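You operate a simulated robot arm through the tools that you are given. There is no shell and no other tool.

You are at the controls of a simulated robot arm. One attempt, no reset.

## Task
Clamp the black slip in the vice and rub its old mortar off.
Fine: use the orange stone and put it back; leave the slip clamped. Set down upright: what you pick out. What is to be rubbed or washed off counts as gone when no trace of it is left.
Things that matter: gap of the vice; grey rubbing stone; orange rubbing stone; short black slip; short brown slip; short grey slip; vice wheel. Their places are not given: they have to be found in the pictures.

The check looks at the end state, three seconds after you hand in, the way a careful person would. Anything else that was tipped, shoved, dropped, spilled or broken makes it a failure.

## Robot
A 7-joint arm with a two-finger parallel gripper, fixed in place. Base frame: the origin is on the floor under the middle of its stand, x ahead of it, y to its left, z up. Lengths are in m, angles in degrees, forces in N, time in s.
It reaches about 1.247 m from its shoulder. Its first joint turns from -132.0 to 132.0 degrees. Payload 3.91 kg.
The tool frame sits at the grasp point between the pads (the TCP): z along the fingers, y along the line on which they close. The tips reach 0.03 m beyond it. The gripper opens to 0.11 m. The fingers are 0.02 m wide and 0.01 m thick; the gripper's body (0.048 by 0.112 m) begins 0.055 m behind the TCP.
Orientation is that of the tool frame in the base frame, as [roll, pitch, yaw] about the fixed x, y, z axes, in that order (R = Rz(yaw) Ry(pitch) Rx(roll)). With the fingers straight down and closing along the base's y, the tool's x points along the base's -x, its y along +y and its z along -z.

## Interface
- The arm moves only by the tool move_arm. Its argument "deltas" is one flat list of numbers, 7 for each row, row after row: the turn, a rotation vector about the tool's x, y, z in degrees, then the shift along the tool's x, y, z in m, then the finger opening in m, from 0 to 0.11. In form: [wx, wy, wz, x, y, z, claw, wx, wy, wz, x, y, z, claw, ...]. A call has 1 to 20 rows; each row shifts and turns the commanded pose from where the row before left it, along the tool's axes as they then stand. Each row takes 0.2 s and may step no farther than 0.05 m and 8.6 degrees from the row before; otherwise, or with a gripper value out of range, the whole call is refused. Where a pose cannot be reached the arm comes as near as it can. A force on the tool above 80 N (or 10 N above the force at the start of the call, whichever is more), or a blocked arm, ends the call early, and 0.2 s more pass. Each finger travels about 0.108 m/s and halts on what it meets, pressing with about 29 N; the grip force reading is that of the motor and also rises with nothing between the fingers. The clock runs only during rows and for 0.2 s after the last one: add rows that do not move to give the fingers time. It gives the time, the measured TCP pose, the force on the tool (base axes), the opening and the grip force at its end, in the units of the frame above (readings bear some noise), with the torque about the TCP (base axes, N m) and any sound that the robot's microphone picked up, and new pictures: "views" is both (left out), scene, wrist or none.
- Cameras (640 x 400 px; columns grow to the right, rows downward): "scene" is fixed at [0.0489, 0.4982, 1.5133]; the picture's right is [-0.12, -0.99, 0.00], its down [-0.71, 0.09, -0.70] and it looks along [0.70, -0.08, -0.71] (base axes); focal length 296 px, centre (320, 200). "wrist" rides on the gripper at [0.072, 0.017, -0.103] in the tool frame; the picture's right is [-0.23, 0.97, 0.00], its down [-0.76, -0.18, -0.62] and it looks along [-0.61, -0.14, 0.78] (tool axes); focal length 222 px, centre (320, 200).
- probe_pixels(camera, pixels): for up to 12 pixels [column, row] of the newest picture of that camera ("zoom" is the newest enlarged one), the place [x, y, z] in the base frame of the surface seen there, good to about 0.002 m. It takes no simulated time.
- close_up(camera, box): a new picture of the part [left, top, right, bottom] of that camera's present view, enlarged. It takes no simulated time.
- close_job(): hands the job in; it is judged then, once.

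Unless the task says otherwise, let go and move clear before handing in.

The tools are called as name(argument=value, ...) on one line, values as JSON. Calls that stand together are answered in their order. move_arm: Moves the arm, as the interface text tells. Its arguments: {"type":"object","properties":{"deltas":{"type":"array","items":{"type":"number"}},"views":{"type":"string","enum":["both","scene","wrist","none"]}},"required":["deltas"]} The other tools are called the same way: probe_pixels (camera, pixels) gives the place of the surface under pixels of a picture; close_up (camera, box) takes an enlarged picture of a part of a camera's view; close_job () hands the job in.

At the start:

```text
time_s: 0.0
position: [0.4627, 0.2319, 1.2409]
ee_rot: [179.9, 0.0, -179.9]
ft_force: [-0.2, -0.1, -0.2]
torque: [0.01, 0.01, 0.01]
width: 0.1102
grasp_force: 0.1
```

scene: 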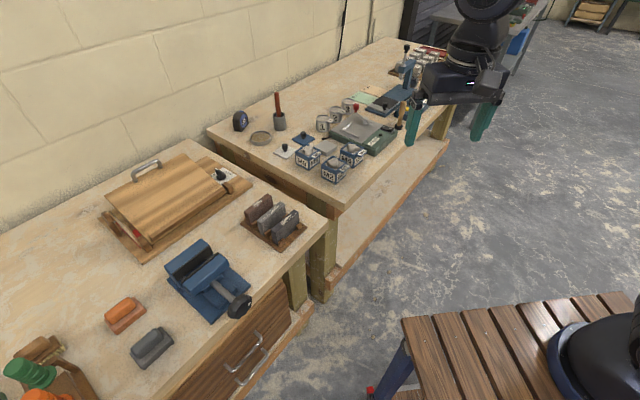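
wrist: 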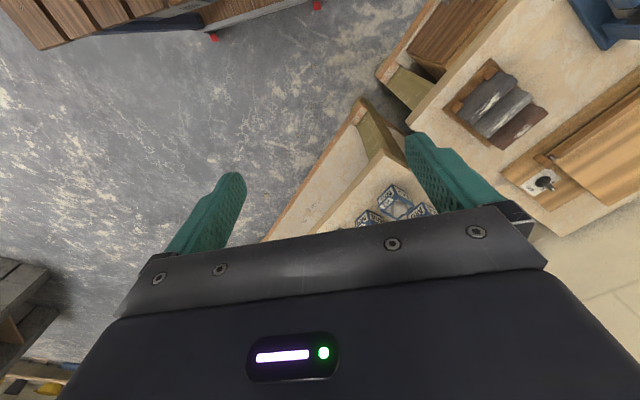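

The scene picture shows the blue vice near (205,280), the stones near (125,313) and (152,347), and three slips in a rack near (270,218). I'll zoom in on these first.

close_up(camera="scene", box=[220, 170, 340, 250])

close_up(camera="scene", box=[90, 230, 270, 380])

probe_pixels(camera="scene", pixels=[[259, 205], [270, 216], [285, 225], [125, 313], [152, 345], [238, 305], [185, 255], [205, 270], [195, 265], [300, 240], [150, 375], [220, 300]])

```text
5.00 times, centred on (280, 210) of scene
```

zoom: 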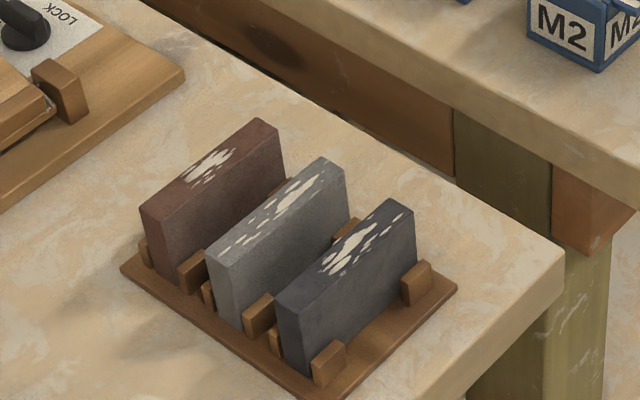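

```text
2.67 times, centred on (180, 305) of scene
```

zoom: 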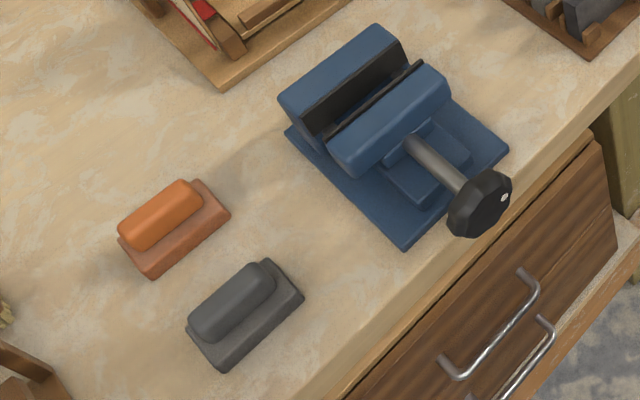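

```text
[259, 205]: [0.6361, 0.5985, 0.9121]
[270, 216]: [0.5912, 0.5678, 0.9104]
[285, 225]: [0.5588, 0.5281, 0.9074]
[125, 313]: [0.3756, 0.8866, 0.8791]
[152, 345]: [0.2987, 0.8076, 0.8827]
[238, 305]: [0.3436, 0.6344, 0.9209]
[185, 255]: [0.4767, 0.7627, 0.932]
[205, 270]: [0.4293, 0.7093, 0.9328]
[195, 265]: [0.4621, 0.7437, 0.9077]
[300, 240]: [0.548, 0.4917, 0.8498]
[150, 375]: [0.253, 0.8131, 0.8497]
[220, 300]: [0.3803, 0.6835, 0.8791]
```

The zoom shows the black slip as the front one in the rack, with mortar on its top edge, and the vice with its gap open. I'll measure the slip and rack in a fresh zoom.

close_up(camera="scene", box=[240, 185, 320, 255])

```text
5.71 times, centred on (280, 220) of scene
```

zoom: 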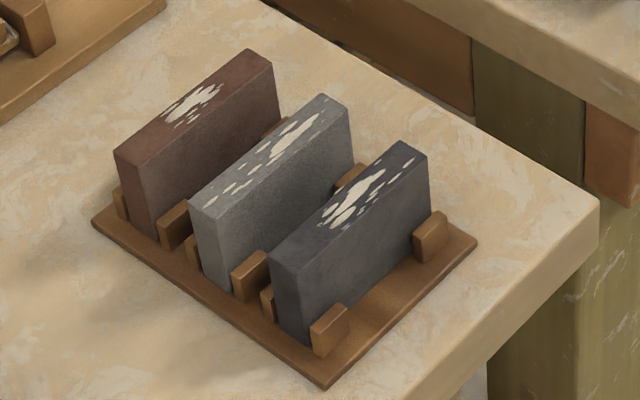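

probe_pixels(camera="zoom", pixels=[[274, 255], [296, 272], [402, 146], [424, 158], [350, 205], [290, 325], [305, 340], [425, 210], [330, 335], [327, 383], [474, 242], [360, 245]])

probe_pixels(camera="zoom", pixels=[[192, 203], [220, 218], [322, 97], [350, 108], [117, 152], [143, 165], [245, 52], [270, 62], [240, 275], [430, 235], [98, 222], [345, 180]])

```text
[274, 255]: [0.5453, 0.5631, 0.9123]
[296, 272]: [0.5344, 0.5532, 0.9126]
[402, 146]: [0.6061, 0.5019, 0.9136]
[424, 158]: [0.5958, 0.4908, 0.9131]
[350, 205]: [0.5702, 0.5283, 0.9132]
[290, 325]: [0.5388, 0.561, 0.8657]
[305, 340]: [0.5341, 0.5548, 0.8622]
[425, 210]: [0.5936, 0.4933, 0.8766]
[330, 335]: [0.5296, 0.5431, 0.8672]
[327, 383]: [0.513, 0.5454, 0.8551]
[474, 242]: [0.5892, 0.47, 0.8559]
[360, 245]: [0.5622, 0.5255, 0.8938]
```

```text
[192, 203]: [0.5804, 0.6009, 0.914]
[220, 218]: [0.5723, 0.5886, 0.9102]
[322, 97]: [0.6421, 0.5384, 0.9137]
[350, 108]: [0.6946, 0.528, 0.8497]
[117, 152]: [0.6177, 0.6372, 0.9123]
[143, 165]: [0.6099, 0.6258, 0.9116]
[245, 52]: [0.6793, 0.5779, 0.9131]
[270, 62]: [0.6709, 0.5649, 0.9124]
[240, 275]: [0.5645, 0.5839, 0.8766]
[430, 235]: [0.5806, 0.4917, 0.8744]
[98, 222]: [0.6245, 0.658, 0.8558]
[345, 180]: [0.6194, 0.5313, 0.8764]
```

The black slip's top is at about (0.570,0.527,0.913), running along (0.707,-0.707), about 88 mm long and 16 mm thick. Next I'll measure the vice.

close_up(camera="scene", box=[155, 230, 265, 330])

```text
4.00 times, centred on (210, 280) of scene
```

zoom: 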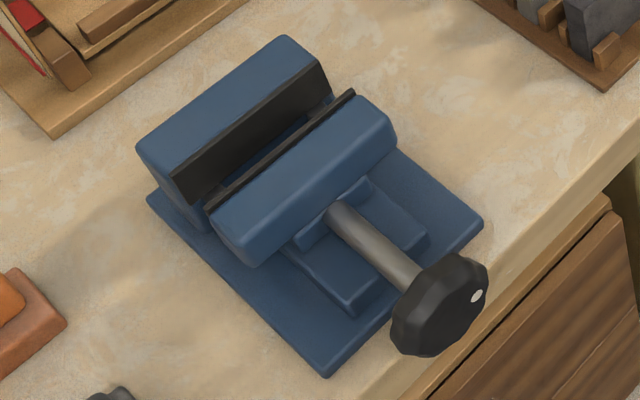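

probe_pixels(camera="zoom", pixels=[[145, 148], [290, 45], [172, 175], [318, 64], [210, 206], [353, 93], [218, 215], [360, 100], [245, 240], [390, 125], [300, 165], [188, 200]])

probe_pixels(camera="zoom", pixels=[[240, 165], [250, 175], [225, 200], [210, 215], [355, 215], [400, 270], [440, 310], [477, 296], [330, 370], [480, 225], [150, 200], [455, 255]])

```text
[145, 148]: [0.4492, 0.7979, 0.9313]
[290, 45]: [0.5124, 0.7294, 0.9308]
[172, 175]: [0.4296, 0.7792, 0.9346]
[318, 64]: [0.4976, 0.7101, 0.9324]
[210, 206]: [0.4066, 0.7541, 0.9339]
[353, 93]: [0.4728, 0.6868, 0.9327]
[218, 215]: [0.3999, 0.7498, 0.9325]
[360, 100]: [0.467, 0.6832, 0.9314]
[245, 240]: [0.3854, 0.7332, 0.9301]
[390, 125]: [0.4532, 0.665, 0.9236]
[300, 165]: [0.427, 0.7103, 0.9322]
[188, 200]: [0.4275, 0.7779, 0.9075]
```

```text
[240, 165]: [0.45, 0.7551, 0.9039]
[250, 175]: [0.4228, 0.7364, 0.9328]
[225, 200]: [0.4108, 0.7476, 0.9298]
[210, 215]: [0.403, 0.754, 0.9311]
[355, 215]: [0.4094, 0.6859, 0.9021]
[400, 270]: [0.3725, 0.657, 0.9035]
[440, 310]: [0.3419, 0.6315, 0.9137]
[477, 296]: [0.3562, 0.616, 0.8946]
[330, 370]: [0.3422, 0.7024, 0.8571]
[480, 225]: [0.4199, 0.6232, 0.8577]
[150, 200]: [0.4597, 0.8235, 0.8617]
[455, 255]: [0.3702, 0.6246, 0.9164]
```

The vice gap is centred near (0.4515,0.7325), with jaw tops at z=0.9325, about 33 mm open and jaws about 97 mm wide. Now I'll look at the stones.

close_up(camera="scene", box=[95, 285, 185, 375])

```text
4.44 times, centred on (140, 330) of scene
```

zoom: 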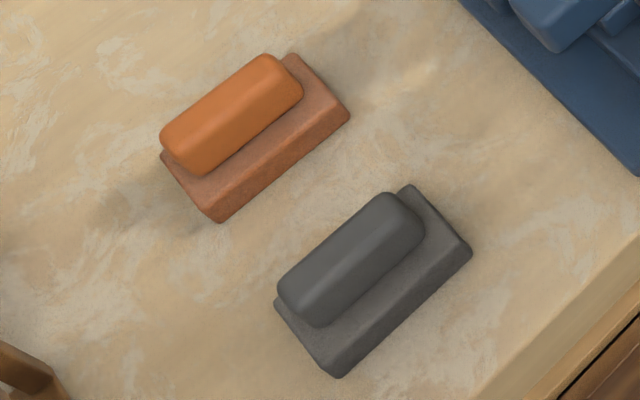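

probe_pixels(camera="zoom", pixels=[[165, 135], [265, 58], [200, 170], [300, 97], [232, 112], [163, 160], [215, 218], [348, 115], [292, 55], [250, 170], [205, 205], [335, 90]])

probe_pixels(camera="zoom", pixels=[[220, 221], [160, 165], [345, 125], [245, 155], [275, 140], [210, 190], [350, 255], [340, 375], [470, 255], [410, 190], [278, 305], [225, 150]])

```text
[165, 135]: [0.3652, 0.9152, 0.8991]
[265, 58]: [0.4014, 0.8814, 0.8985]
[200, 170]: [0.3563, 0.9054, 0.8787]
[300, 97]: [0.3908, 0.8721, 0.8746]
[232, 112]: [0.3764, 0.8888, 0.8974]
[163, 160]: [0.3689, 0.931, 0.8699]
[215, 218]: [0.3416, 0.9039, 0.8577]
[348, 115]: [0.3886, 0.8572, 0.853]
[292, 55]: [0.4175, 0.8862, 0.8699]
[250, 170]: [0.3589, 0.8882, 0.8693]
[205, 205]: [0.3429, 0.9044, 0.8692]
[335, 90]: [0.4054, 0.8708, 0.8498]
```

```text
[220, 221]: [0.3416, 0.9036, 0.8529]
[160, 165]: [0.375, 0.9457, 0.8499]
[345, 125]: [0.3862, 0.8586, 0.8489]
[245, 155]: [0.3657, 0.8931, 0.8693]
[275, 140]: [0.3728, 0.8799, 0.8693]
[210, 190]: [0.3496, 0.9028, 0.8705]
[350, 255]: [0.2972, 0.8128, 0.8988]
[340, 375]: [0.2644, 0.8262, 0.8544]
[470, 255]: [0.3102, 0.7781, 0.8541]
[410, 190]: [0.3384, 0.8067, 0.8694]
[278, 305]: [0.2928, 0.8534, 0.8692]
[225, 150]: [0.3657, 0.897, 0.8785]
```

Measured: orange stone base at about (0.379,0.895), plate top 0.8695, handle top 0.899, lying along the same 45° line as the slip. I'll turn the tool 45° and move above the black slip for a wrist view.

move_arm(deltas=[0, 0, 7.5, 0, 0, 0, 0.11, 0, 0, 7.5, 0, 0, 0, 0.11, 0, 0, 7.5, 0, 0, 0, 0.11, 0, 0, 7.5, 0, 0, 0, 0.11, 0, 0, 7.5, 0, 0, 0, 0.11, 0, 0, 7.5, 0, 0, 0, 0.11, 0, 0, 0, 0.01658, 0.03562, 0.0175, 0.11, 0, 0, 0, 0.01658, 0.03562, 0.0175, 0.11, 0, 0, 0, 0.01658, 0.03562, 0.0175, 0.11, 0, 0, 0, 0.01658, 0.03562, 0.0175, 0.11, 0, 0, 0, 0.01658, 0.03562, 0.0175, 0.11, 0, 0, 0, 0.01658, 0.03562, 0.0175, 0.11, 0, 0, 0, 0.01658, 0.03562, 0.0175, 0.11, 0, 0, 0, 0.01658, 0.03562, 0.0175, 0.11, 0, 0, 0, 0, 0, 0, 0.11], views="both")

```text
time_s: 3.2
position: [0.5715, 0.5283, 1.1015]
ee_rot: [-180.0, 0.1, 135.0]
ft_force: [-0.7, -0.4, -0.7]
torque: [-0.02, -0.03, 0.01]
width: 0.1098
grasp_force: 0.1
```

scene: 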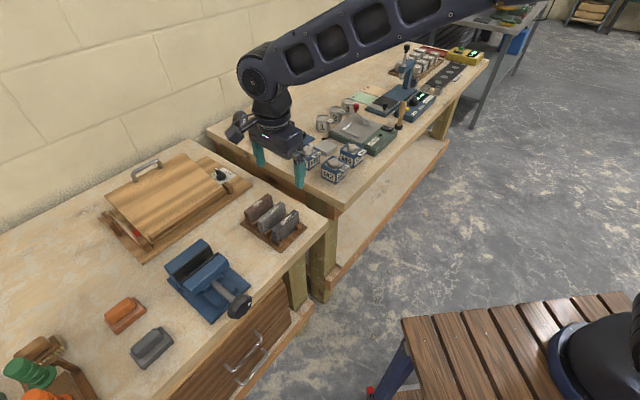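
wrist: 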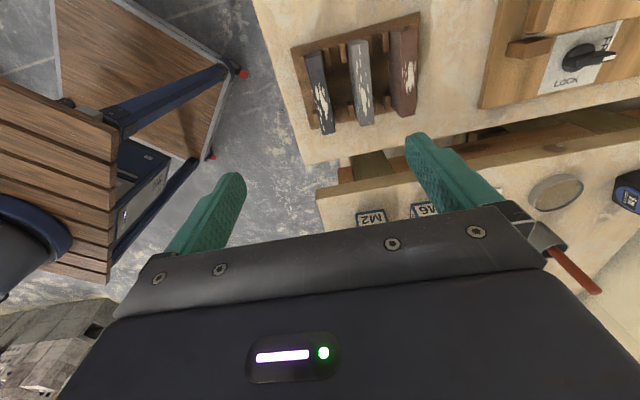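

The wrist view shows the black slip at about (318,92) below the fingers. I'll enlarge it to measure it from above.

close_up(camera="wrist", box=[285, 10, 435, 140])

```text
3.08 times, centred on (360, 75) of wrist
```

zoom: 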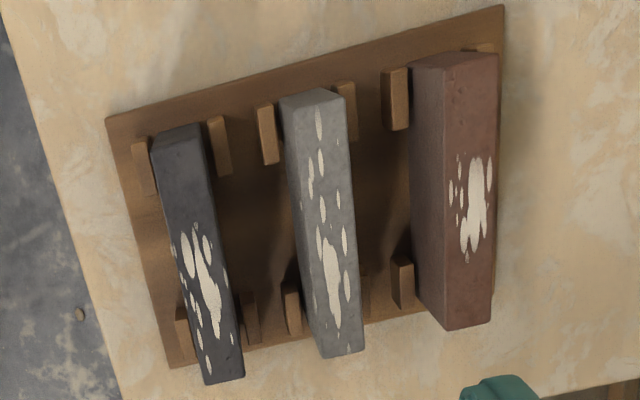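

probe_pixels(camera="zoom", pixels=[[163, 155], [203, 147], [211, 378], [240, 374], [185, 200], [205, 300], [175, 140], [225, 330], [160, 250], [250, 230], [220, 150], [140, 165]])

```text
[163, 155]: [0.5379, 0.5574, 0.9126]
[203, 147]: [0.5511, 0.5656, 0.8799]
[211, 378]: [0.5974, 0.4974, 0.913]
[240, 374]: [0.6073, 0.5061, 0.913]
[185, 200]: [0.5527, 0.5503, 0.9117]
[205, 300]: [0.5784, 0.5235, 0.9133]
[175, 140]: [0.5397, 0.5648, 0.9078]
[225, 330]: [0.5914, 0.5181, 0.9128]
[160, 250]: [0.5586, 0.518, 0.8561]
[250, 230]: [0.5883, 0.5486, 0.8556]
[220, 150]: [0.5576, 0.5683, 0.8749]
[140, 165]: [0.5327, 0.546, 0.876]
```

The slip centre agrees with where the TCP now stands (0.5715,0.5283). Before picking I'll move over the vice at the same height to look into its gap.

move_arm(deltas=[0, 0, 0, 0.0382, 0.0099, 0.0033, 0.11, 0, 0, 0, 0.0382, 0.0099, 0.0033, 0.11, 0, 0, 0, 0.0382, 0.0099, 0.0033, 0.11, 0, 0, 0, 0.0382, 0.0099, 0.0033, 0.11, 0, 0, 0, 0.0382, 0.0099, 0.0033, 0.11, 0, 0, 0, 0.0382, 0.0099, 0.0033, 0.11, 0, 0, 0, 0, 0, 0, 0.11], views="wrist")

close_up(camera="wrist", box=[220, 0, 450, 170])

```text
time_s: 4.8
position: [0.4508, 0.7329, 1.0817]
ee_rot: [179.9, -0.1, 135.0]
ft_force: [0.3, -0.1, 0.2]
torque: [-0.06, -0.02, 0.0]
width: 0.1099
grasp_force: 0.1
```

wrist: 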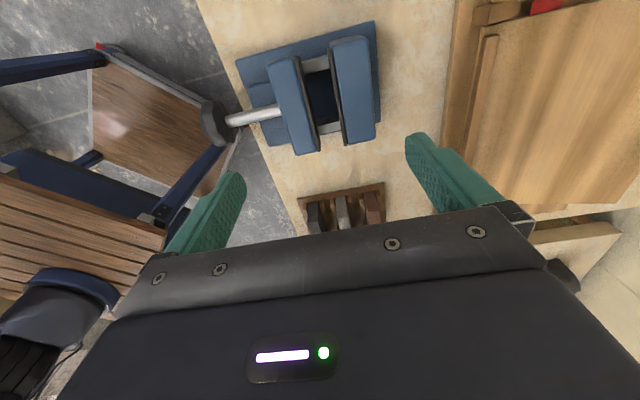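

```text
2.35 times, centred on (335, 85) of wrist
```

zoom: 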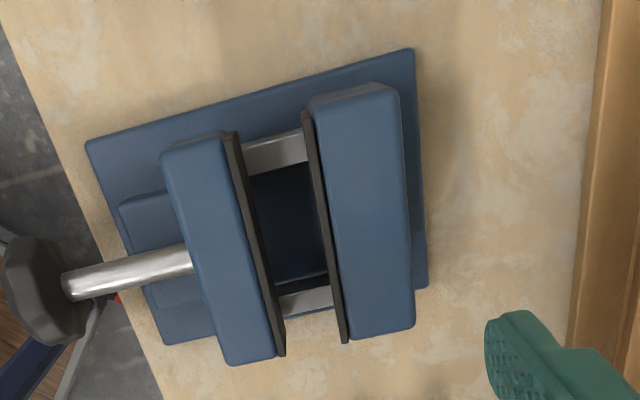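

In the zoom, steel rails cross the gap near (277,150) and (305,300). I'll measure rail and floor heights and the jaw faces.

probe_pixels(camera="zoom", pixels=[[277, 150], [280, 165], [305, 298], [300, 285], [285, 220], [290, 270], [236, 145], [281, 340], [310, 130], [345, 330], [258, 240], [325, 230]])

probe_pixels(camera="zoom", pixels=[[275, 180], [265, 143], [318, 296], [275, 138], [308, 306], [30, 290], [60, 285], [130, 270], [10, 245], [40, 340], [70, 270], [300, 255]])

```text
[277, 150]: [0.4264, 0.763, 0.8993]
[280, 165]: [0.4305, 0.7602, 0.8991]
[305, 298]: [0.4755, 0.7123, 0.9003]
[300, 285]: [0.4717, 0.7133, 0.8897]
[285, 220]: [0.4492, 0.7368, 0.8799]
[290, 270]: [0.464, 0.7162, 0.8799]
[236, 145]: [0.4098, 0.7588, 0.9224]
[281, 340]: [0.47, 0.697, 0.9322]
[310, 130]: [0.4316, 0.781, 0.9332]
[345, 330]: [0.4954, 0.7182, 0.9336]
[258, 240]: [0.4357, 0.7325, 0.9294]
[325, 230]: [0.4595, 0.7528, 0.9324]
```

```text
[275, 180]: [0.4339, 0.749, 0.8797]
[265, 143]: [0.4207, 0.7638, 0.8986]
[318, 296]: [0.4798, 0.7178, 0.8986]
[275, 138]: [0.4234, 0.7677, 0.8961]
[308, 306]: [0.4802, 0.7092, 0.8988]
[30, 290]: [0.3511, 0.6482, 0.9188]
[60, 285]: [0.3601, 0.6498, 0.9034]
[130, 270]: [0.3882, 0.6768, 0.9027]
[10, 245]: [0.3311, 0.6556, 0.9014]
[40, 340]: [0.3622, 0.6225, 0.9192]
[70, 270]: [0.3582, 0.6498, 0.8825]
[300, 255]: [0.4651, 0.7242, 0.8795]
```

Rails' tops are at z≈0.899 and the floor at 0.88, so the 57 mm slip will rest on the rails and stick up about 23 mm above the jaws. I'll go back above the black slip with fingers at 0.05 and come down near its top.

move_arm(deltas=[0, 0, 0, -0.03825, -0.00988, 0, 0.1, 0, 0, 0, -0.03825, -0.00988, 0, 0.09, 0, 0, 0, -0.03825, -0.00988, 0, 0.07, 0, 0, 0, -0.03825, -0.00988, 0, 0.05, 0, 0, 0, -0.03825, -0.00988, 0, 0.05, 0, 0, 0, -0.03825, -0.00988, 0, 0.05, 0, 0, 0, 0, 0, 0, 0.05, 0, 0, 0, 0, 0, 0.0304, 0.05, 0, 0, 0, 0, 0, 0.0304, 0.05, 0, 0, 0, 0, 0, 0.0304, 0.05, 0, 0, 0, 0, 0, 0.0304, 0.05, 0, 0, 0, 0, 0, 0, 0.05], views="both")

close_up(camera="scene", box=[220, 150, 340, 250])

```text
time_s: 7.4
position: [0.5709, 0.5272, 0.9595]
ee_rot: [-180.0, 0.1, 135.0]
ft_force: [-0.2, 0.2, 0.2]
torque: [0.0, -0.01, 0.0]
width: 0.0502
grasp_force: 0.1
```

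scene: 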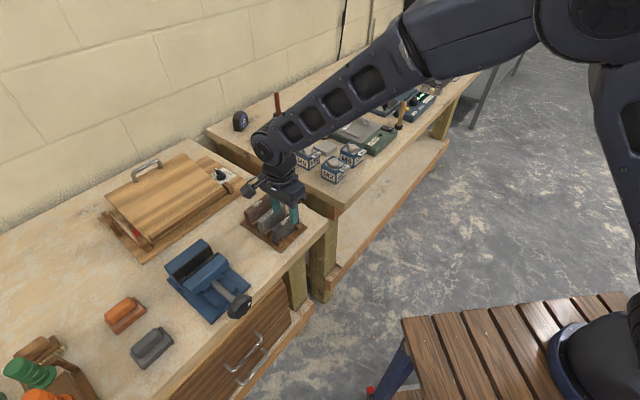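
wrist: 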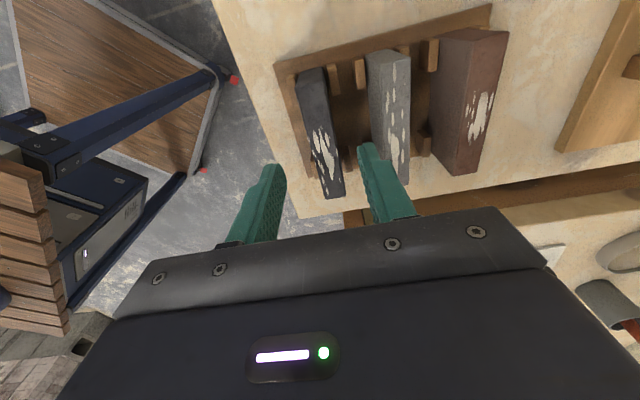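

```text
4.00 times, centred on (280, 200) of scene
```

zoom: 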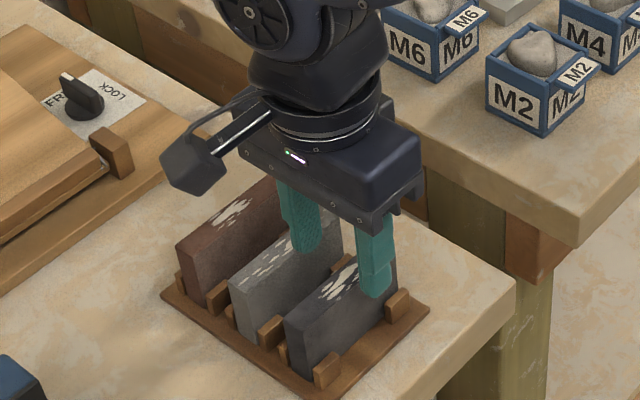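

The fingers straddle the black slip (zoom 380,270 and 305,230). I'll check the slip's centre from the wrist at this close range before going down.

close_up(camera="wrist", box=[250, 50, 450, 220])

```text
2.35 times, centred on (350, 135) of wrist
```

zoom: 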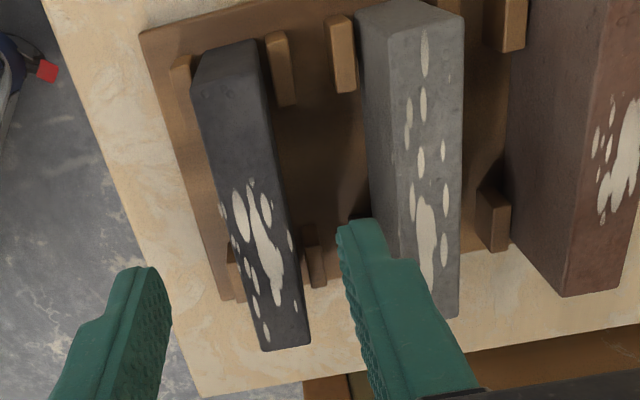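

probe_pixels(camera="zoom", pixels=[[205, 95], [255, 85], [262, 345], [308, 338], [245, 220], [210, 160], [270, 150], [234, 220], [282, 215], [145, 272], [350, 225], [395, 150]])

```text
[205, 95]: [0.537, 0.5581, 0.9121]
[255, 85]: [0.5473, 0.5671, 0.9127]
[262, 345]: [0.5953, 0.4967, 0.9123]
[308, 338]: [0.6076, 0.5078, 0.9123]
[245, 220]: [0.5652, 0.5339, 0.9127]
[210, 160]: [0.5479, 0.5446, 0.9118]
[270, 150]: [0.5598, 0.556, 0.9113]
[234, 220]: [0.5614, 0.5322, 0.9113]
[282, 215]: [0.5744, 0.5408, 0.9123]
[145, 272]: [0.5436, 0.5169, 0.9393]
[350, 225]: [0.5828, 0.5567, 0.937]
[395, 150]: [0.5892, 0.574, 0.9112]
```

By both cameras the slip is centred between the fingers (relative offset under 1 mm). I'll go down to TCP z=0.924 so the tips overlap the slip's top 19 mm, and close.

move_arm(deltas=[0, 0, 0, 0, 0, 0.0178, 0.05, 0, 0, 0, 0, 0, 0.0177, 0.05, 0, 0, 0, 0, 0, 0, 0.05, 0, 0, 0, 0, 0, 0, 0.03, 0, 0, 0, 0, 0, 0, 0.01, 0, 0, 0, 0, 0, 0, 0.0, 0, 0, 0, 0, 0, 0, 0.0], views="both")

```text
time_s: 9.0
position: [0.5705, 0.5276, 0.9227]
ee_rot: [-180.0, 0.0, 135.0]
ft_force: [5.0, 5.6, -0.4]
torque: [0.25, -0.2, 0.03]
width: 0.0185
grasp_force: 28.9
```

scene: 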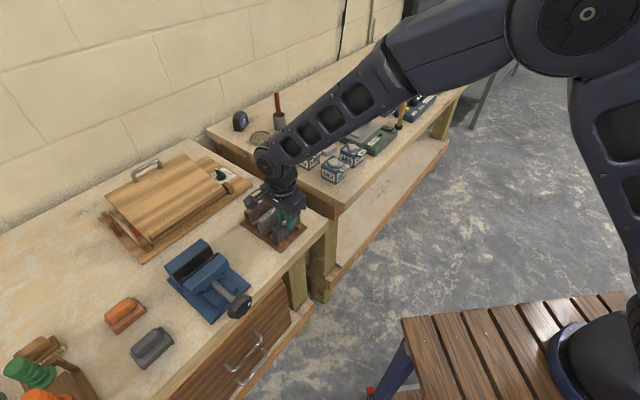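
wrist: 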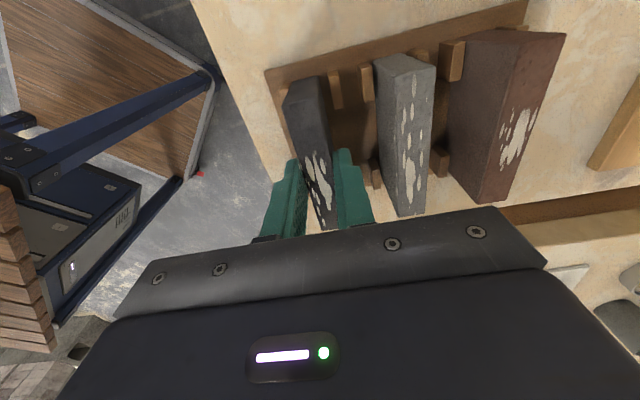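

Grip reads 28.9 N at 18.5 mm, so the slip is held. I'll lift it straight up 0.12 m, gently at first.

move_arm(deltas=[0, 0, 0, 0, 0, -0.008, 0.0, 0, 0, 0, 0, 0, -0.012, 0.0, 0, 0, 0, 0, 0, -0.02, 0.0, 0, 0, 0, 0, 0, -0.03, 0.0, 0, 0, 0, 0, 0, -0.03, 0.0, 0, 0, 0, 0, 0, -0.02, 0.0, 0, 0, 0, 0, 0, 0, 0.0], views="both")

close_up(camera="scene", box=[220, 130, 340, 250])

```text
time_s: 10.6
position: [0.5702, 0.5277, 1.0439]
ee_rot: [179.9, 0.1, 135.0]
ft_force: [0.1, 0.4, -2.6]
torque: [0.0, 0.0, -0.01]
width: 0.0184
grasp_force: 28.4
```

scene: 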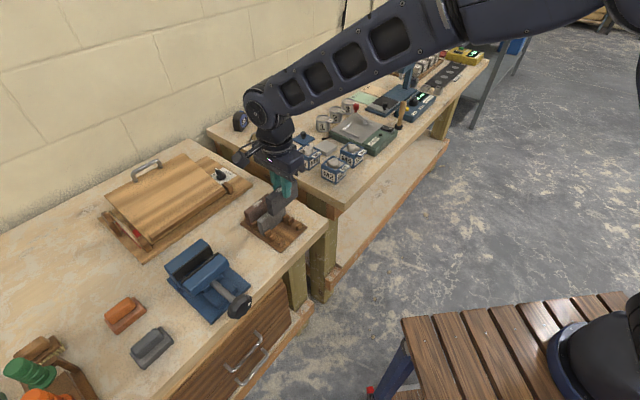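
wrist: 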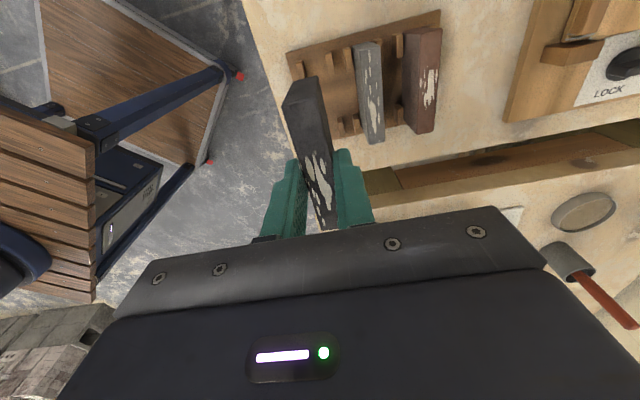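

```text
3.33 times, centred on (280, 190) of scene
```

zoom: 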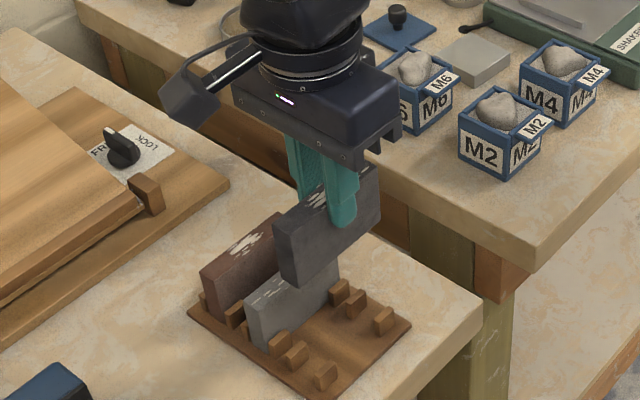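

The black slip hangs level and clear (zoom 325,240). I'll carry it over the vice gap, TCP target about (0.451,0.735), keeping height.

move_arm(deltas=[0, 0, 0, 0.03299, 0.0089, 0, 0.0, 0, 0, 0, 0.03299, 0.0089, 0, 0.0, 0, 0, 0, 0.03299, 0.0089, 0, 0.0, 0, 0, 0, 0.03299, 0.0089, 0, 0.0, 0, 0, 0, 0.03299, 0.0089, 0, 0.0, 0, 0, 0, 0.03299, 0.0089, 0, 0.0, 0, 0, 0, 0.03299, 0.0089, 0, 0.0, 0, 0, 0, 0, 0, 0, 0.0, 0, 0, 0, 0, 0, 0, 0.0], views="both")

close_up(camera="scene", box=[140, 200, 270, 320])

close_up(camera="wrist", box=[200, 0, 450, 240])

```text
time_s: 12.6
position: [0.4501, 0.7354, 1.043]
ee_rot: [180.0, -0.1, 135.0]
ft_force: [0.0, 0.2, -1.4]
torque: [0.01, 0.0, 0.02]
width: 0.0186
grasp_force: 29.4
```

scene: 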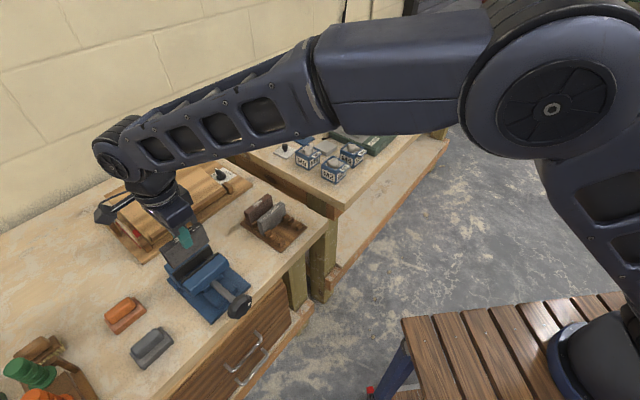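
wrist: 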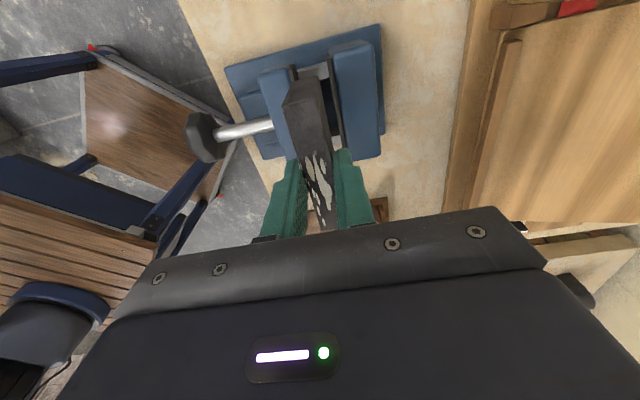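

```text
3.33 times, centred on (205, 260) of scene
```

zoom: 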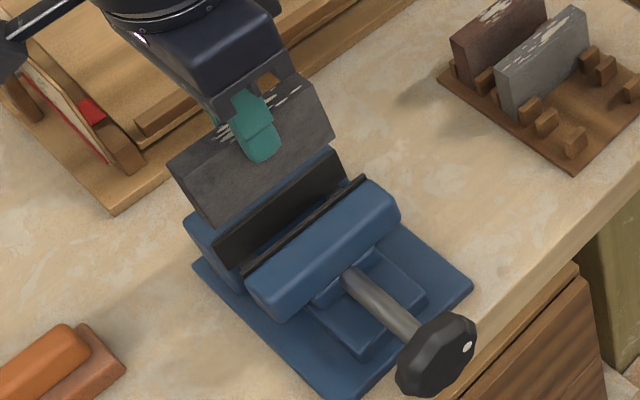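

```text
1.67 times, centred on (325, 120) of wrist
```

zoom: 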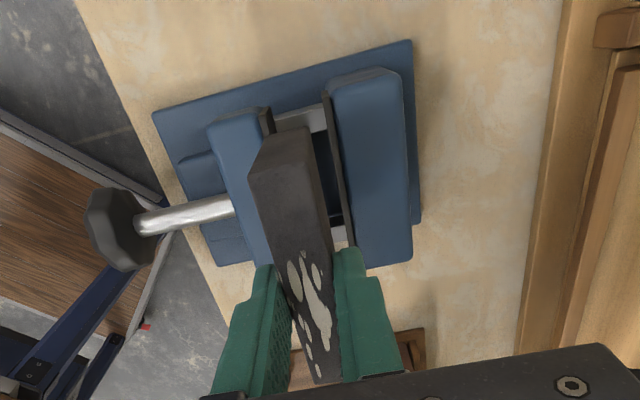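

The slip hangs over the gap in both views. I'll probe slip and jaw edges in the wrist zoom to check alignment.

probe_pixels(camera="zoom", pixels=[[268, 138], [303, 133], [255, 163], [312, 157], [267, 120], [329, 105], [349, 240], [345, 200], [316, 230], [260, 200], [322, 200], [336, 140]])

```text
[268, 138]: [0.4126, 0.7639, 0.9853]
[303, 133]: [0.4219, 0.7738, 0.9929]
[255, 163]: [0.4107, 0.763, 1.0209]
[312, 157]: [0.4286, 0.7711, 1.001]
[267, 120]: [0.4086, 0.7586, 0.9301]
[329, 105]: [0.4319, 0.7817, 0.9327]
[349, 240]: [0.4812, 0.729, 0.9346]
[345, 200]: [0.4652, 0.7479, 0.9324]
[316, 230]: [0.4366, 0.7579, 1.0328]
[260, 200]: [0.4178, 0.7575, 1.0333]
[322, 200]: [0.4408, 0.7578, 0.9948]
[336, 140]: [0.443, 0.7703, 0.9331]
```

Slip middle is about 2 mm toward the front jaw and 2–3 mm toward the stone side relative to the jaws, within the 6 mm clearance. I'll correct and lower it most of the way.

move_arm(deltas=[0, 0, 0, -0.003, 0.0015, 0, 0.0, 0, 0, 0, 0, 0, 0.02, 0.0, 0, 0, 0, 0, 0, 0.02, 0.0, 0, 0, 0, 0, 0, 0.016, 0.0, 0, 0, 0, 0, 0, 0.01, 0.0, 0, 0, 0, 0, 0, 0, 0.0], views="both")

close_up(camera="scene", box=[140, 200, 270, 320])

close_up(camera="wrist", box=[200, 0, 450, 240])

```text
time_s: 14.0
position: [0.4518, 0.734, 0.977]
ee_rot: [-179.9, 0.0, 135.0]
ft_force: [0.3, 0.4, -2.4]
torque: [-0.01, -0.02, 0.0]
width: 0.0188
grasp_force: 28.4
```

scene: 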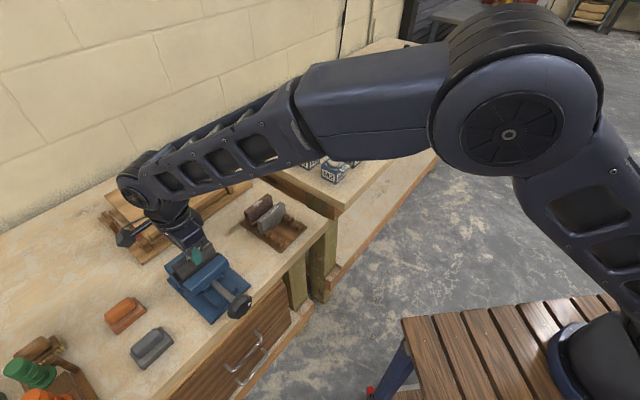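
wrist: 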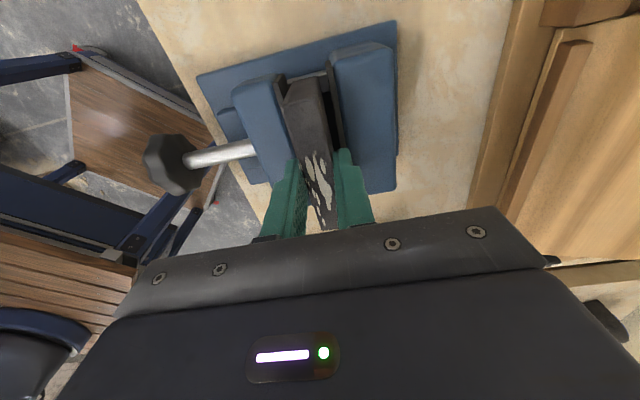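

```text
3.33 times, centred on (205, 260) of scene
```

zoom: 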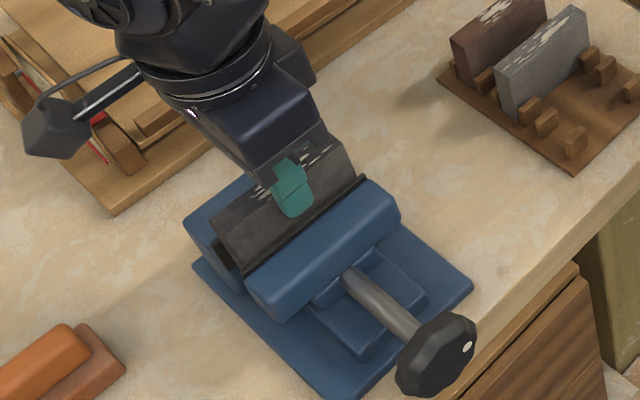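

```text
1.67 times, centred on (325, 120) of wrist
```

zoom: 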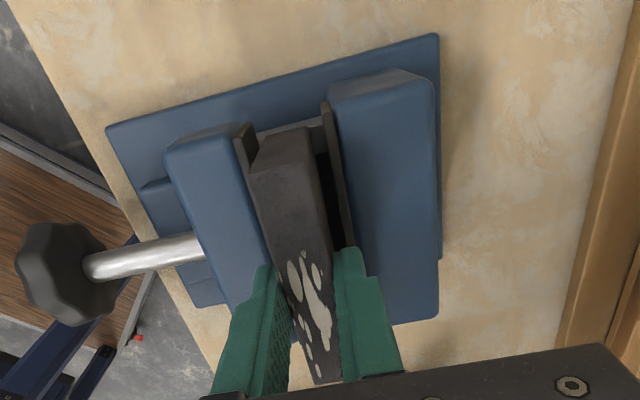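

The slip is inside the gap with no contact. I'll lower it in small steps until it lands on the rails.

move_arm(deltas=[0, 0, 0, 0, 0, 0.004, 0.0, 0, 0, 0, 0, 0, 0.003, 0.0, 0, 0, 0, 0, 0, 0.001, 0.0, 0, 0, 0, 0, 0, 0, 0.0], views="none")

```text
time_s: 15.0
position: [0.4543, 0.7338, 0.9693]
ee_rot: [-179.9, 0.0, 134.9]
ft_force: [0.2, -0.2, -1.4]
torque: [0.0, -0.05, 0.01]
width: 0.0186
grasp_force: 29.2
```

move_arm(deltas=[0, 0, 0, 0, 0, 0.001, 0.0, 0, 0, 0, 0, 0, 0.001, 0.0, 0, 0, 0, 0, 0, 0, 0.0], views="none")

```text
time_s: 15.8
position: [0.4544, 0.7348, 0.9672]
ee_rot: [179.9, -0.1, 135.0]
ft_force: [0.3, -0.7, -2.2]
torque: [0.02, -0.03, 0.03]
width: 0.0186
grasp_force: 29.4
```

No landing yet (Fz still about -2). I'll go another 1–2 mm.

move_arm(deltas=[0, 0, 0, 0, 0, 0.001, 0.0, 0, 0, 0, 0, 0, 0.0005, 0.0, 0, 0, 0, 0, 0, 0, 0.0], views="none")

```text
time_s: 16.6
position: [0.4536, 0.7342, 0.9665]
ee_rot: [179.9, -0.1, 135.1]
ft_force: [-0.5, -3.4, 8.5]
torque: [-0.25, -0.03, 0.02]
width: 0.0185
grasp_force: 29.0
```

Fz jumped to +8.5 N at z=0.9665: the slip rests on the rails, with the tips still about 3 mm above the jaws. I'll relax slightly, open, and look.

move_arm(deltas=[0, 0, 0, 0, 0, -0.0005, 0.0, 0, 0, 0, 0, 0, 0, 0.02, 0, 0, 0, 0, 0, 0, 0.03, 0, 0, 0, 0, 0, 0, 0.04, 0, 0, 0, 0, 0, 0, 0.045], views="both")

close_up(camera="wrist", box=[200, 0, 450, 240])

```text
time_s: 17.8
position: [0.4545, 0.7341, 0.9662]
ee_rot: [180.0, 0.0, 135.0]
ft_force: [-0.4, -0.1, 0.0]
torque: [0.01, 0.01, -0.05]
width: 0.0449
grasp_force: 0.0
```

scene: 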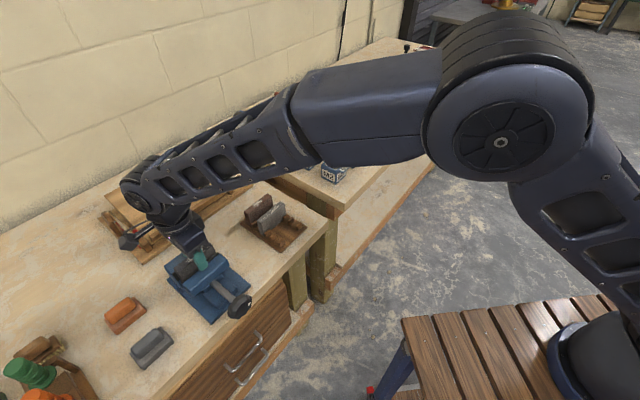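
wrist: 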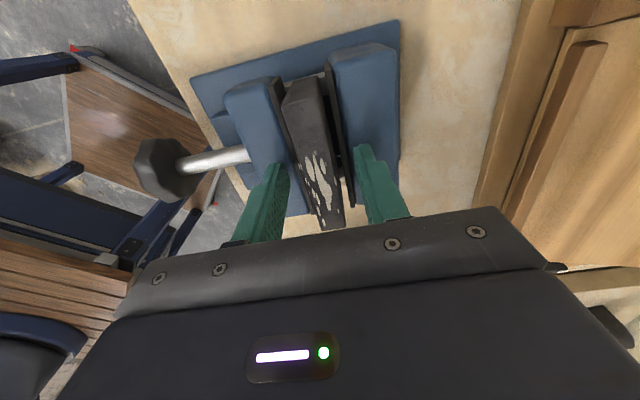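

```text
1.67 times, centred on (325, 120) of wrist
```

zoom: 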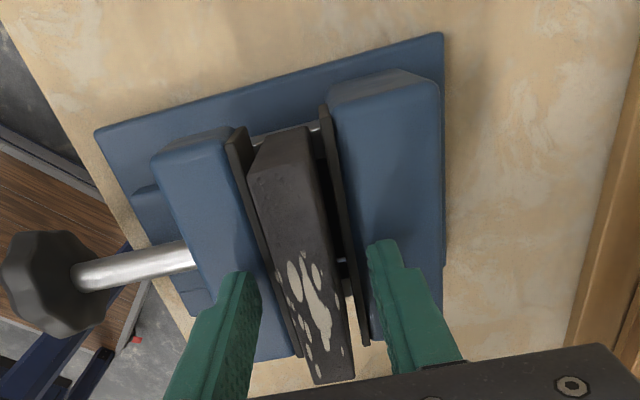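

The slip stands free in the gap. I'll rise 0.14 m and inspect it and the wheel.

move_arm(deltas=[0, 0, 0, 0, 0, -0.01, 0.045, 0, 0, 0, 0, 0, -0.03, 0.045, 0, 0, 0, 0, 0, -0.05, 0.06, 0, 0, 0, 0, 0, -0.05, 0.08, 0, 0, 0, 0, 0, 0, 0.08], views="both")

close_up(camera="scene", box=[150, 220, 270, 330])

```text
time_s: 19.0
position: [0.4552, 0.735, 1.1079]
ee_rot: [180.0, 0.0, 135.0]
ft_force: [0.2, 0.4, -0.8]
torque: [-0.01, 0.0, -0.03]
width: 0.0801
grasp_force: 0.1
```

scene: 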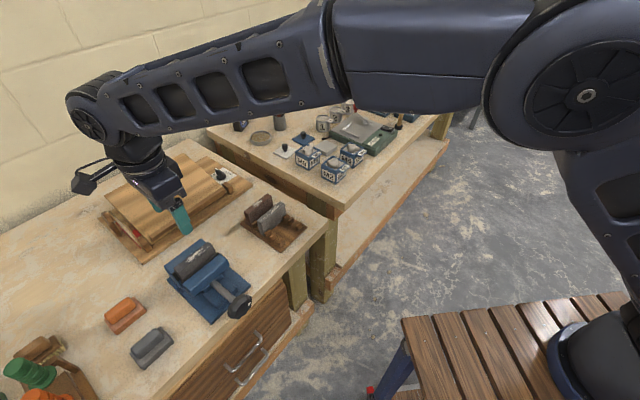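
wrist: 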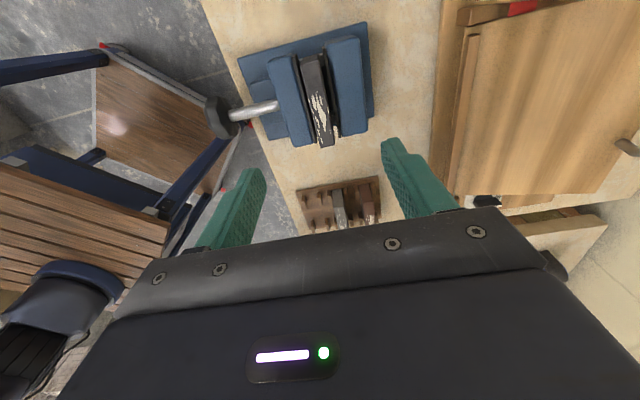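

```text
3.64 times, centred on (210, 275) of scene
```

zoom: 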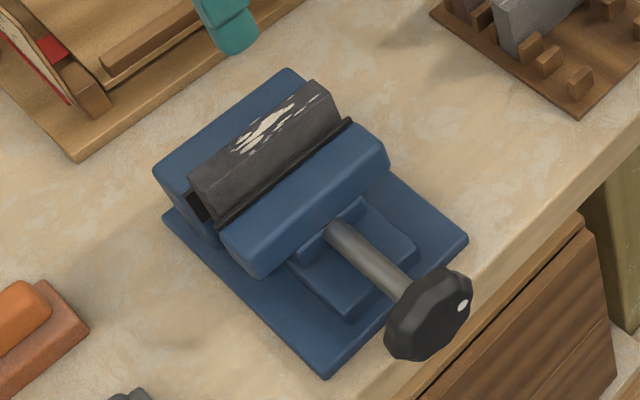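

The slip is upright in the gap. Now I'll measure the wheel closely.

close_up(camera="scene", box=[205, 275, 275, 330])

```text
7.27 times, centred on (240, 302) of scene
```

zoom: 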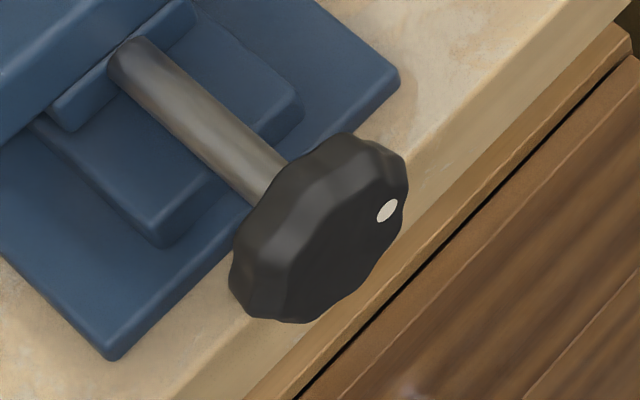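

probe_pixels(camera="zoom", pixels=[[270, 165], [330, 142], [400, 165], [405, 200], [385, 212], [350, 270], [300, 318], [245, 300], [235, 250], [330, 215], [290, 240], [365, 185]])

probe_pixels(camera="zoom", pixels=[[200, 110], [240, 160], [180, 130], [220, 105], [340, 240], [320, 180], [380, 155], [260, 260], [220, 350], [420, 200], [560, 50], [300, 340]])

```text
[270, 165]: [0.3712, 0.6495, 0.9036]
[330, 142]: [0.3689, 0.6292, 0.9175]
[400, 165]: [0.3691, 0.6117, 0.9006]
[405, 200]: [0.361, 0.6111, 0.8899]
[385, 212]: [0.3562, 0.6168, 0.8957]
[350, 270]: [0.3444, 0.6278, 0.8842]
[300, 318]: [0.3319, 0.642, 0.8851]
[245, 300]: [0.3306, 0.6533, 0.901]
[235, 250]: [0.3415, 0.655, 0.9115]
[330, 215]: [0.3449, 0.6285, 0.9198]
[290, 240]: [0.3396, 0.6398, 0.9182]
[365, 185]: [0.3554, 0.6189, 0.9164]
```

```text
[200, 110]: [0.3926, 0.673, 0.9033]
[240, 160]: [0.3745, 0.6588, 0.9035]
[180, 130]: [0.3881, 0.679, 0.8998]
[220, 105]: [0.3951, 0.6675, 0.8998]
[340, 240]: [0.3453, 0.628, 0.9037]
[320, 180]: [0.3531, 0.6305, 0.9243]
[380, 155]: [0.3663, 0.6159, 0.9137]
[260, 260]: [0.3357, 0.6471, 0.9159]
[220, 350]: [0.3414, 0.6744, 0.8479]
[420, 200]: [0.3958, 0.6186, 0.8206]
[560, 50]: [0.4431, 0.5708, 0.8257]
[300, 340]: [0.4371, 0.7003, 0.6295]
```

The wheel's front face is at x+y≈0.973, its axis passes through about (0.352,0.634,0.896), radius ≈0.029, with a white dot on the +u side. I'll back away from the vice and begin tilting the gripper toward horizontal.

move_arm(deltas=[0, 0, 0, 0.0002, -0.0424, 0, 0.08, 0, 0, 0, 0.0002, -0.0424, 0, 0.08, 0, 0, 0, 0.0002, -0.0424, 0, 0.08, 0, 0, 0, 0.0002, -0.0424, 0, 0.08, 0, 0, 0, 0.0002, -0.0424, 0, 0.08, 0, 0, 0, 0.0002, -0.0424, 0, 0.08, -7.5, 0, 0, 0, 0, 0, 0.08, -7.5, 0, 0, 0, 0, 0, 0.08, -7.5, 0, 0, 0, 0, 0, 0.08, -7.5, 0, 0, 0, 0, 0, 0.08, -7.5, 0, 0, 0, 0, 0, 0.08, -7.5, 0, 0, 0, 0, 0, 0.08, 0, 0, 0, 0, 0, 0, 0.08], views="both")

```text
time_s: 21.8
position: [0.2725, 0.5555, 1.1074]
ee_rot: [142.5, 0.0, 135.0]
ft_force: [0.3, -0.4, -0.9]
torque: [-0.03, 0.0, -0.05]
width: 0.0801
grasp_force: 0.1
out of reach, approached as far as the arm can: row 12
```

scene: 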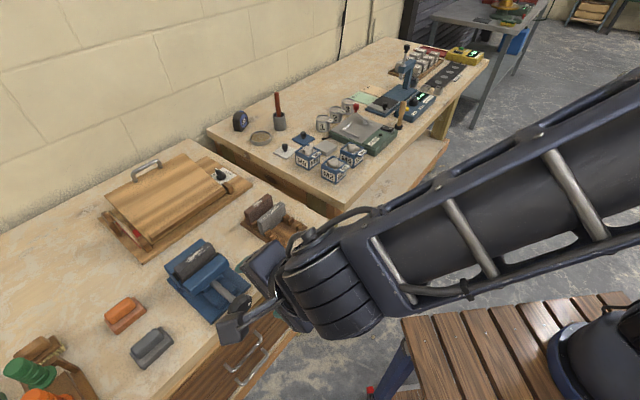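
wrist: 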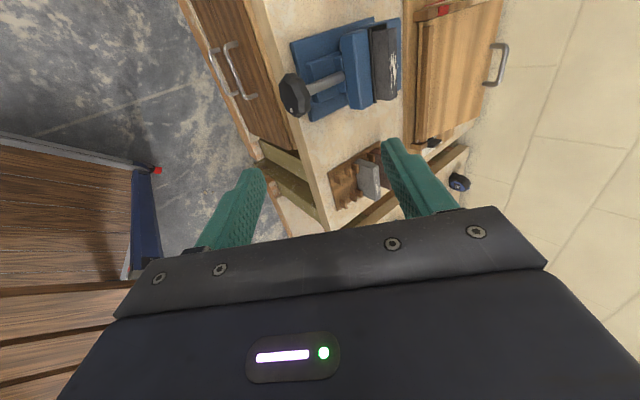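

The last tilt row was out of reach (stopped at 37.5°), so a horizontal approach won't work here. I'll untilt and instead grip the wheel from above and ratchet it by tilting sideways; first untilt and read the pose.

move_arm(deltas=[7.5, 0, 0, 0, 0, 0, 0.08, 7.5, 0, 0, 0, 0, 0, 0.08, 7.5, 0, 0, 0, 0, 0, 0.08, 7.5, 0, 0, 0, 0, 0, 0.08, 7.5, 0, 0, 0, 0, 0, 0.08, 0, 0, 0, 0, 0, 0, 0.08], views="none")

```text
time_s: 23.2
position: [0.2743, 0.5558, 1.1061]
ee_rot: [-179.9, 0.0, 135.0]
ft_force: [0.8, 0.5, -0.8]
torque: [-0.02, 0.0, 0.0]
width: 0.0803
grasp_force: 0.0
```

The pose is back to vertical. I'll turn 90° so the fingers close along the bench edge and move above the wheel at z≈1.0.

move_arm(deltas=[0, 0, -7.5, 0, 0, 0, 0.09, 0, 0, -7.5, 0, 0, 0, 0.09, 0, 0, -7.5, 0, 0, 0, 0.09, 0, 0, -7.5, 0, 0, 0, 0.09, 0, 0, -7.5, 0, 0, 0, 0.09, 0, 0, -7.5, 0, 0, 0, 0.09, 0, 0, -7.5, 0, 0, 0, 0.09, 0, 0, -7.5, 0, 0, 0, 0.09, 0, 0, -7.5, 0, 0, 0, 0.09, 0, 0, -7.5, 0, 0, 0, 0.09, 0, 0, -7.5, 0, 0, 0, 0.09, 0, 0, -7.5, 0, 0, 0, 0.09, 0, 0, 0, -0.02685, 0, 0.0265, 0.09, 0, 0, 0, -0.02685, 0, 0.0265, 0.09, 0, 0, 0, -0.02685, 0, 0.0265, 0.09, 0, 0, 0, -0.02685, 0, 0.0265, 0.09, 0, 0, 0, 0, 0, 0, 0.09], views="both")

close_up(camera="wrist", box=[200, 0, 450, 240])

close_up(camera="scene", box=[160, 210, 310, 330])

```text
time_s: 26.8
position: [0.3486, 0.6314, 1.0006]
ee_rot: [180.0, 0.0, -135.0]
ft_force: [0.6, -0.3, 0.6]
torque: [0.02, 0.0, 0.01]
width: 0.0899
grasp_force: 0.1
```

scene: 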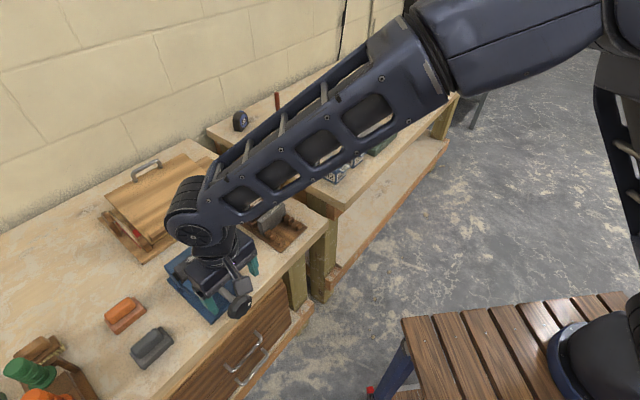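
wrist: 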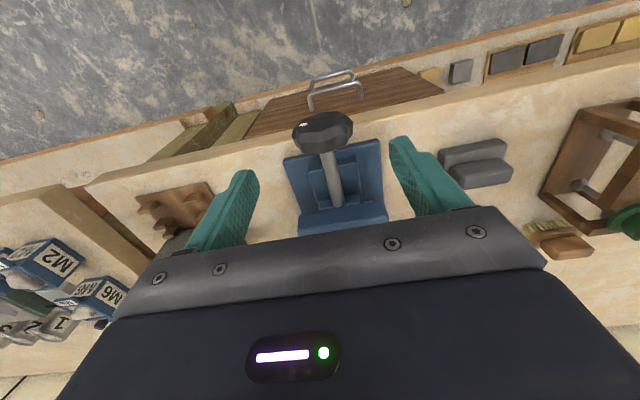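

```text
1.67 times, centred on (325, 120) of wrist
```

zoom: 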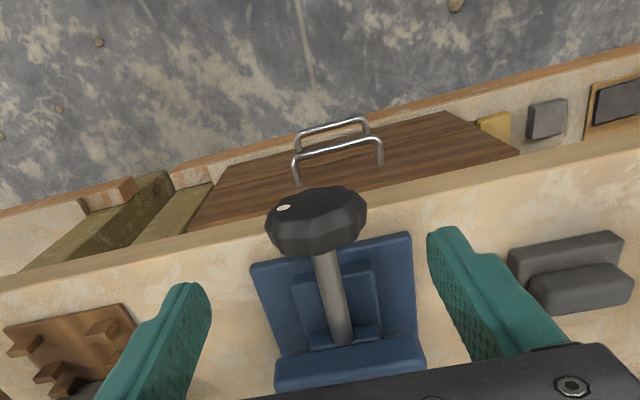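

```text
3.33 times, centred on (235, 270) of scene
```

zoom: 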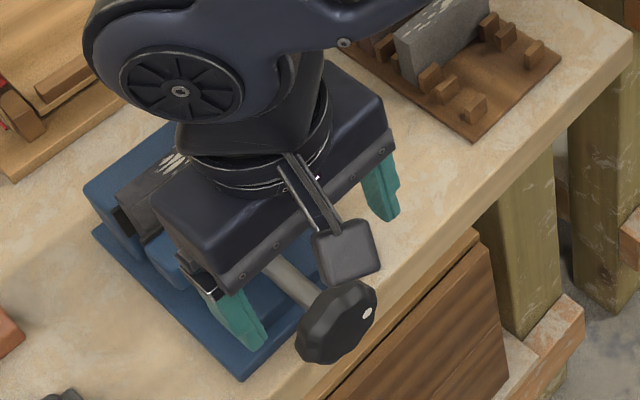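

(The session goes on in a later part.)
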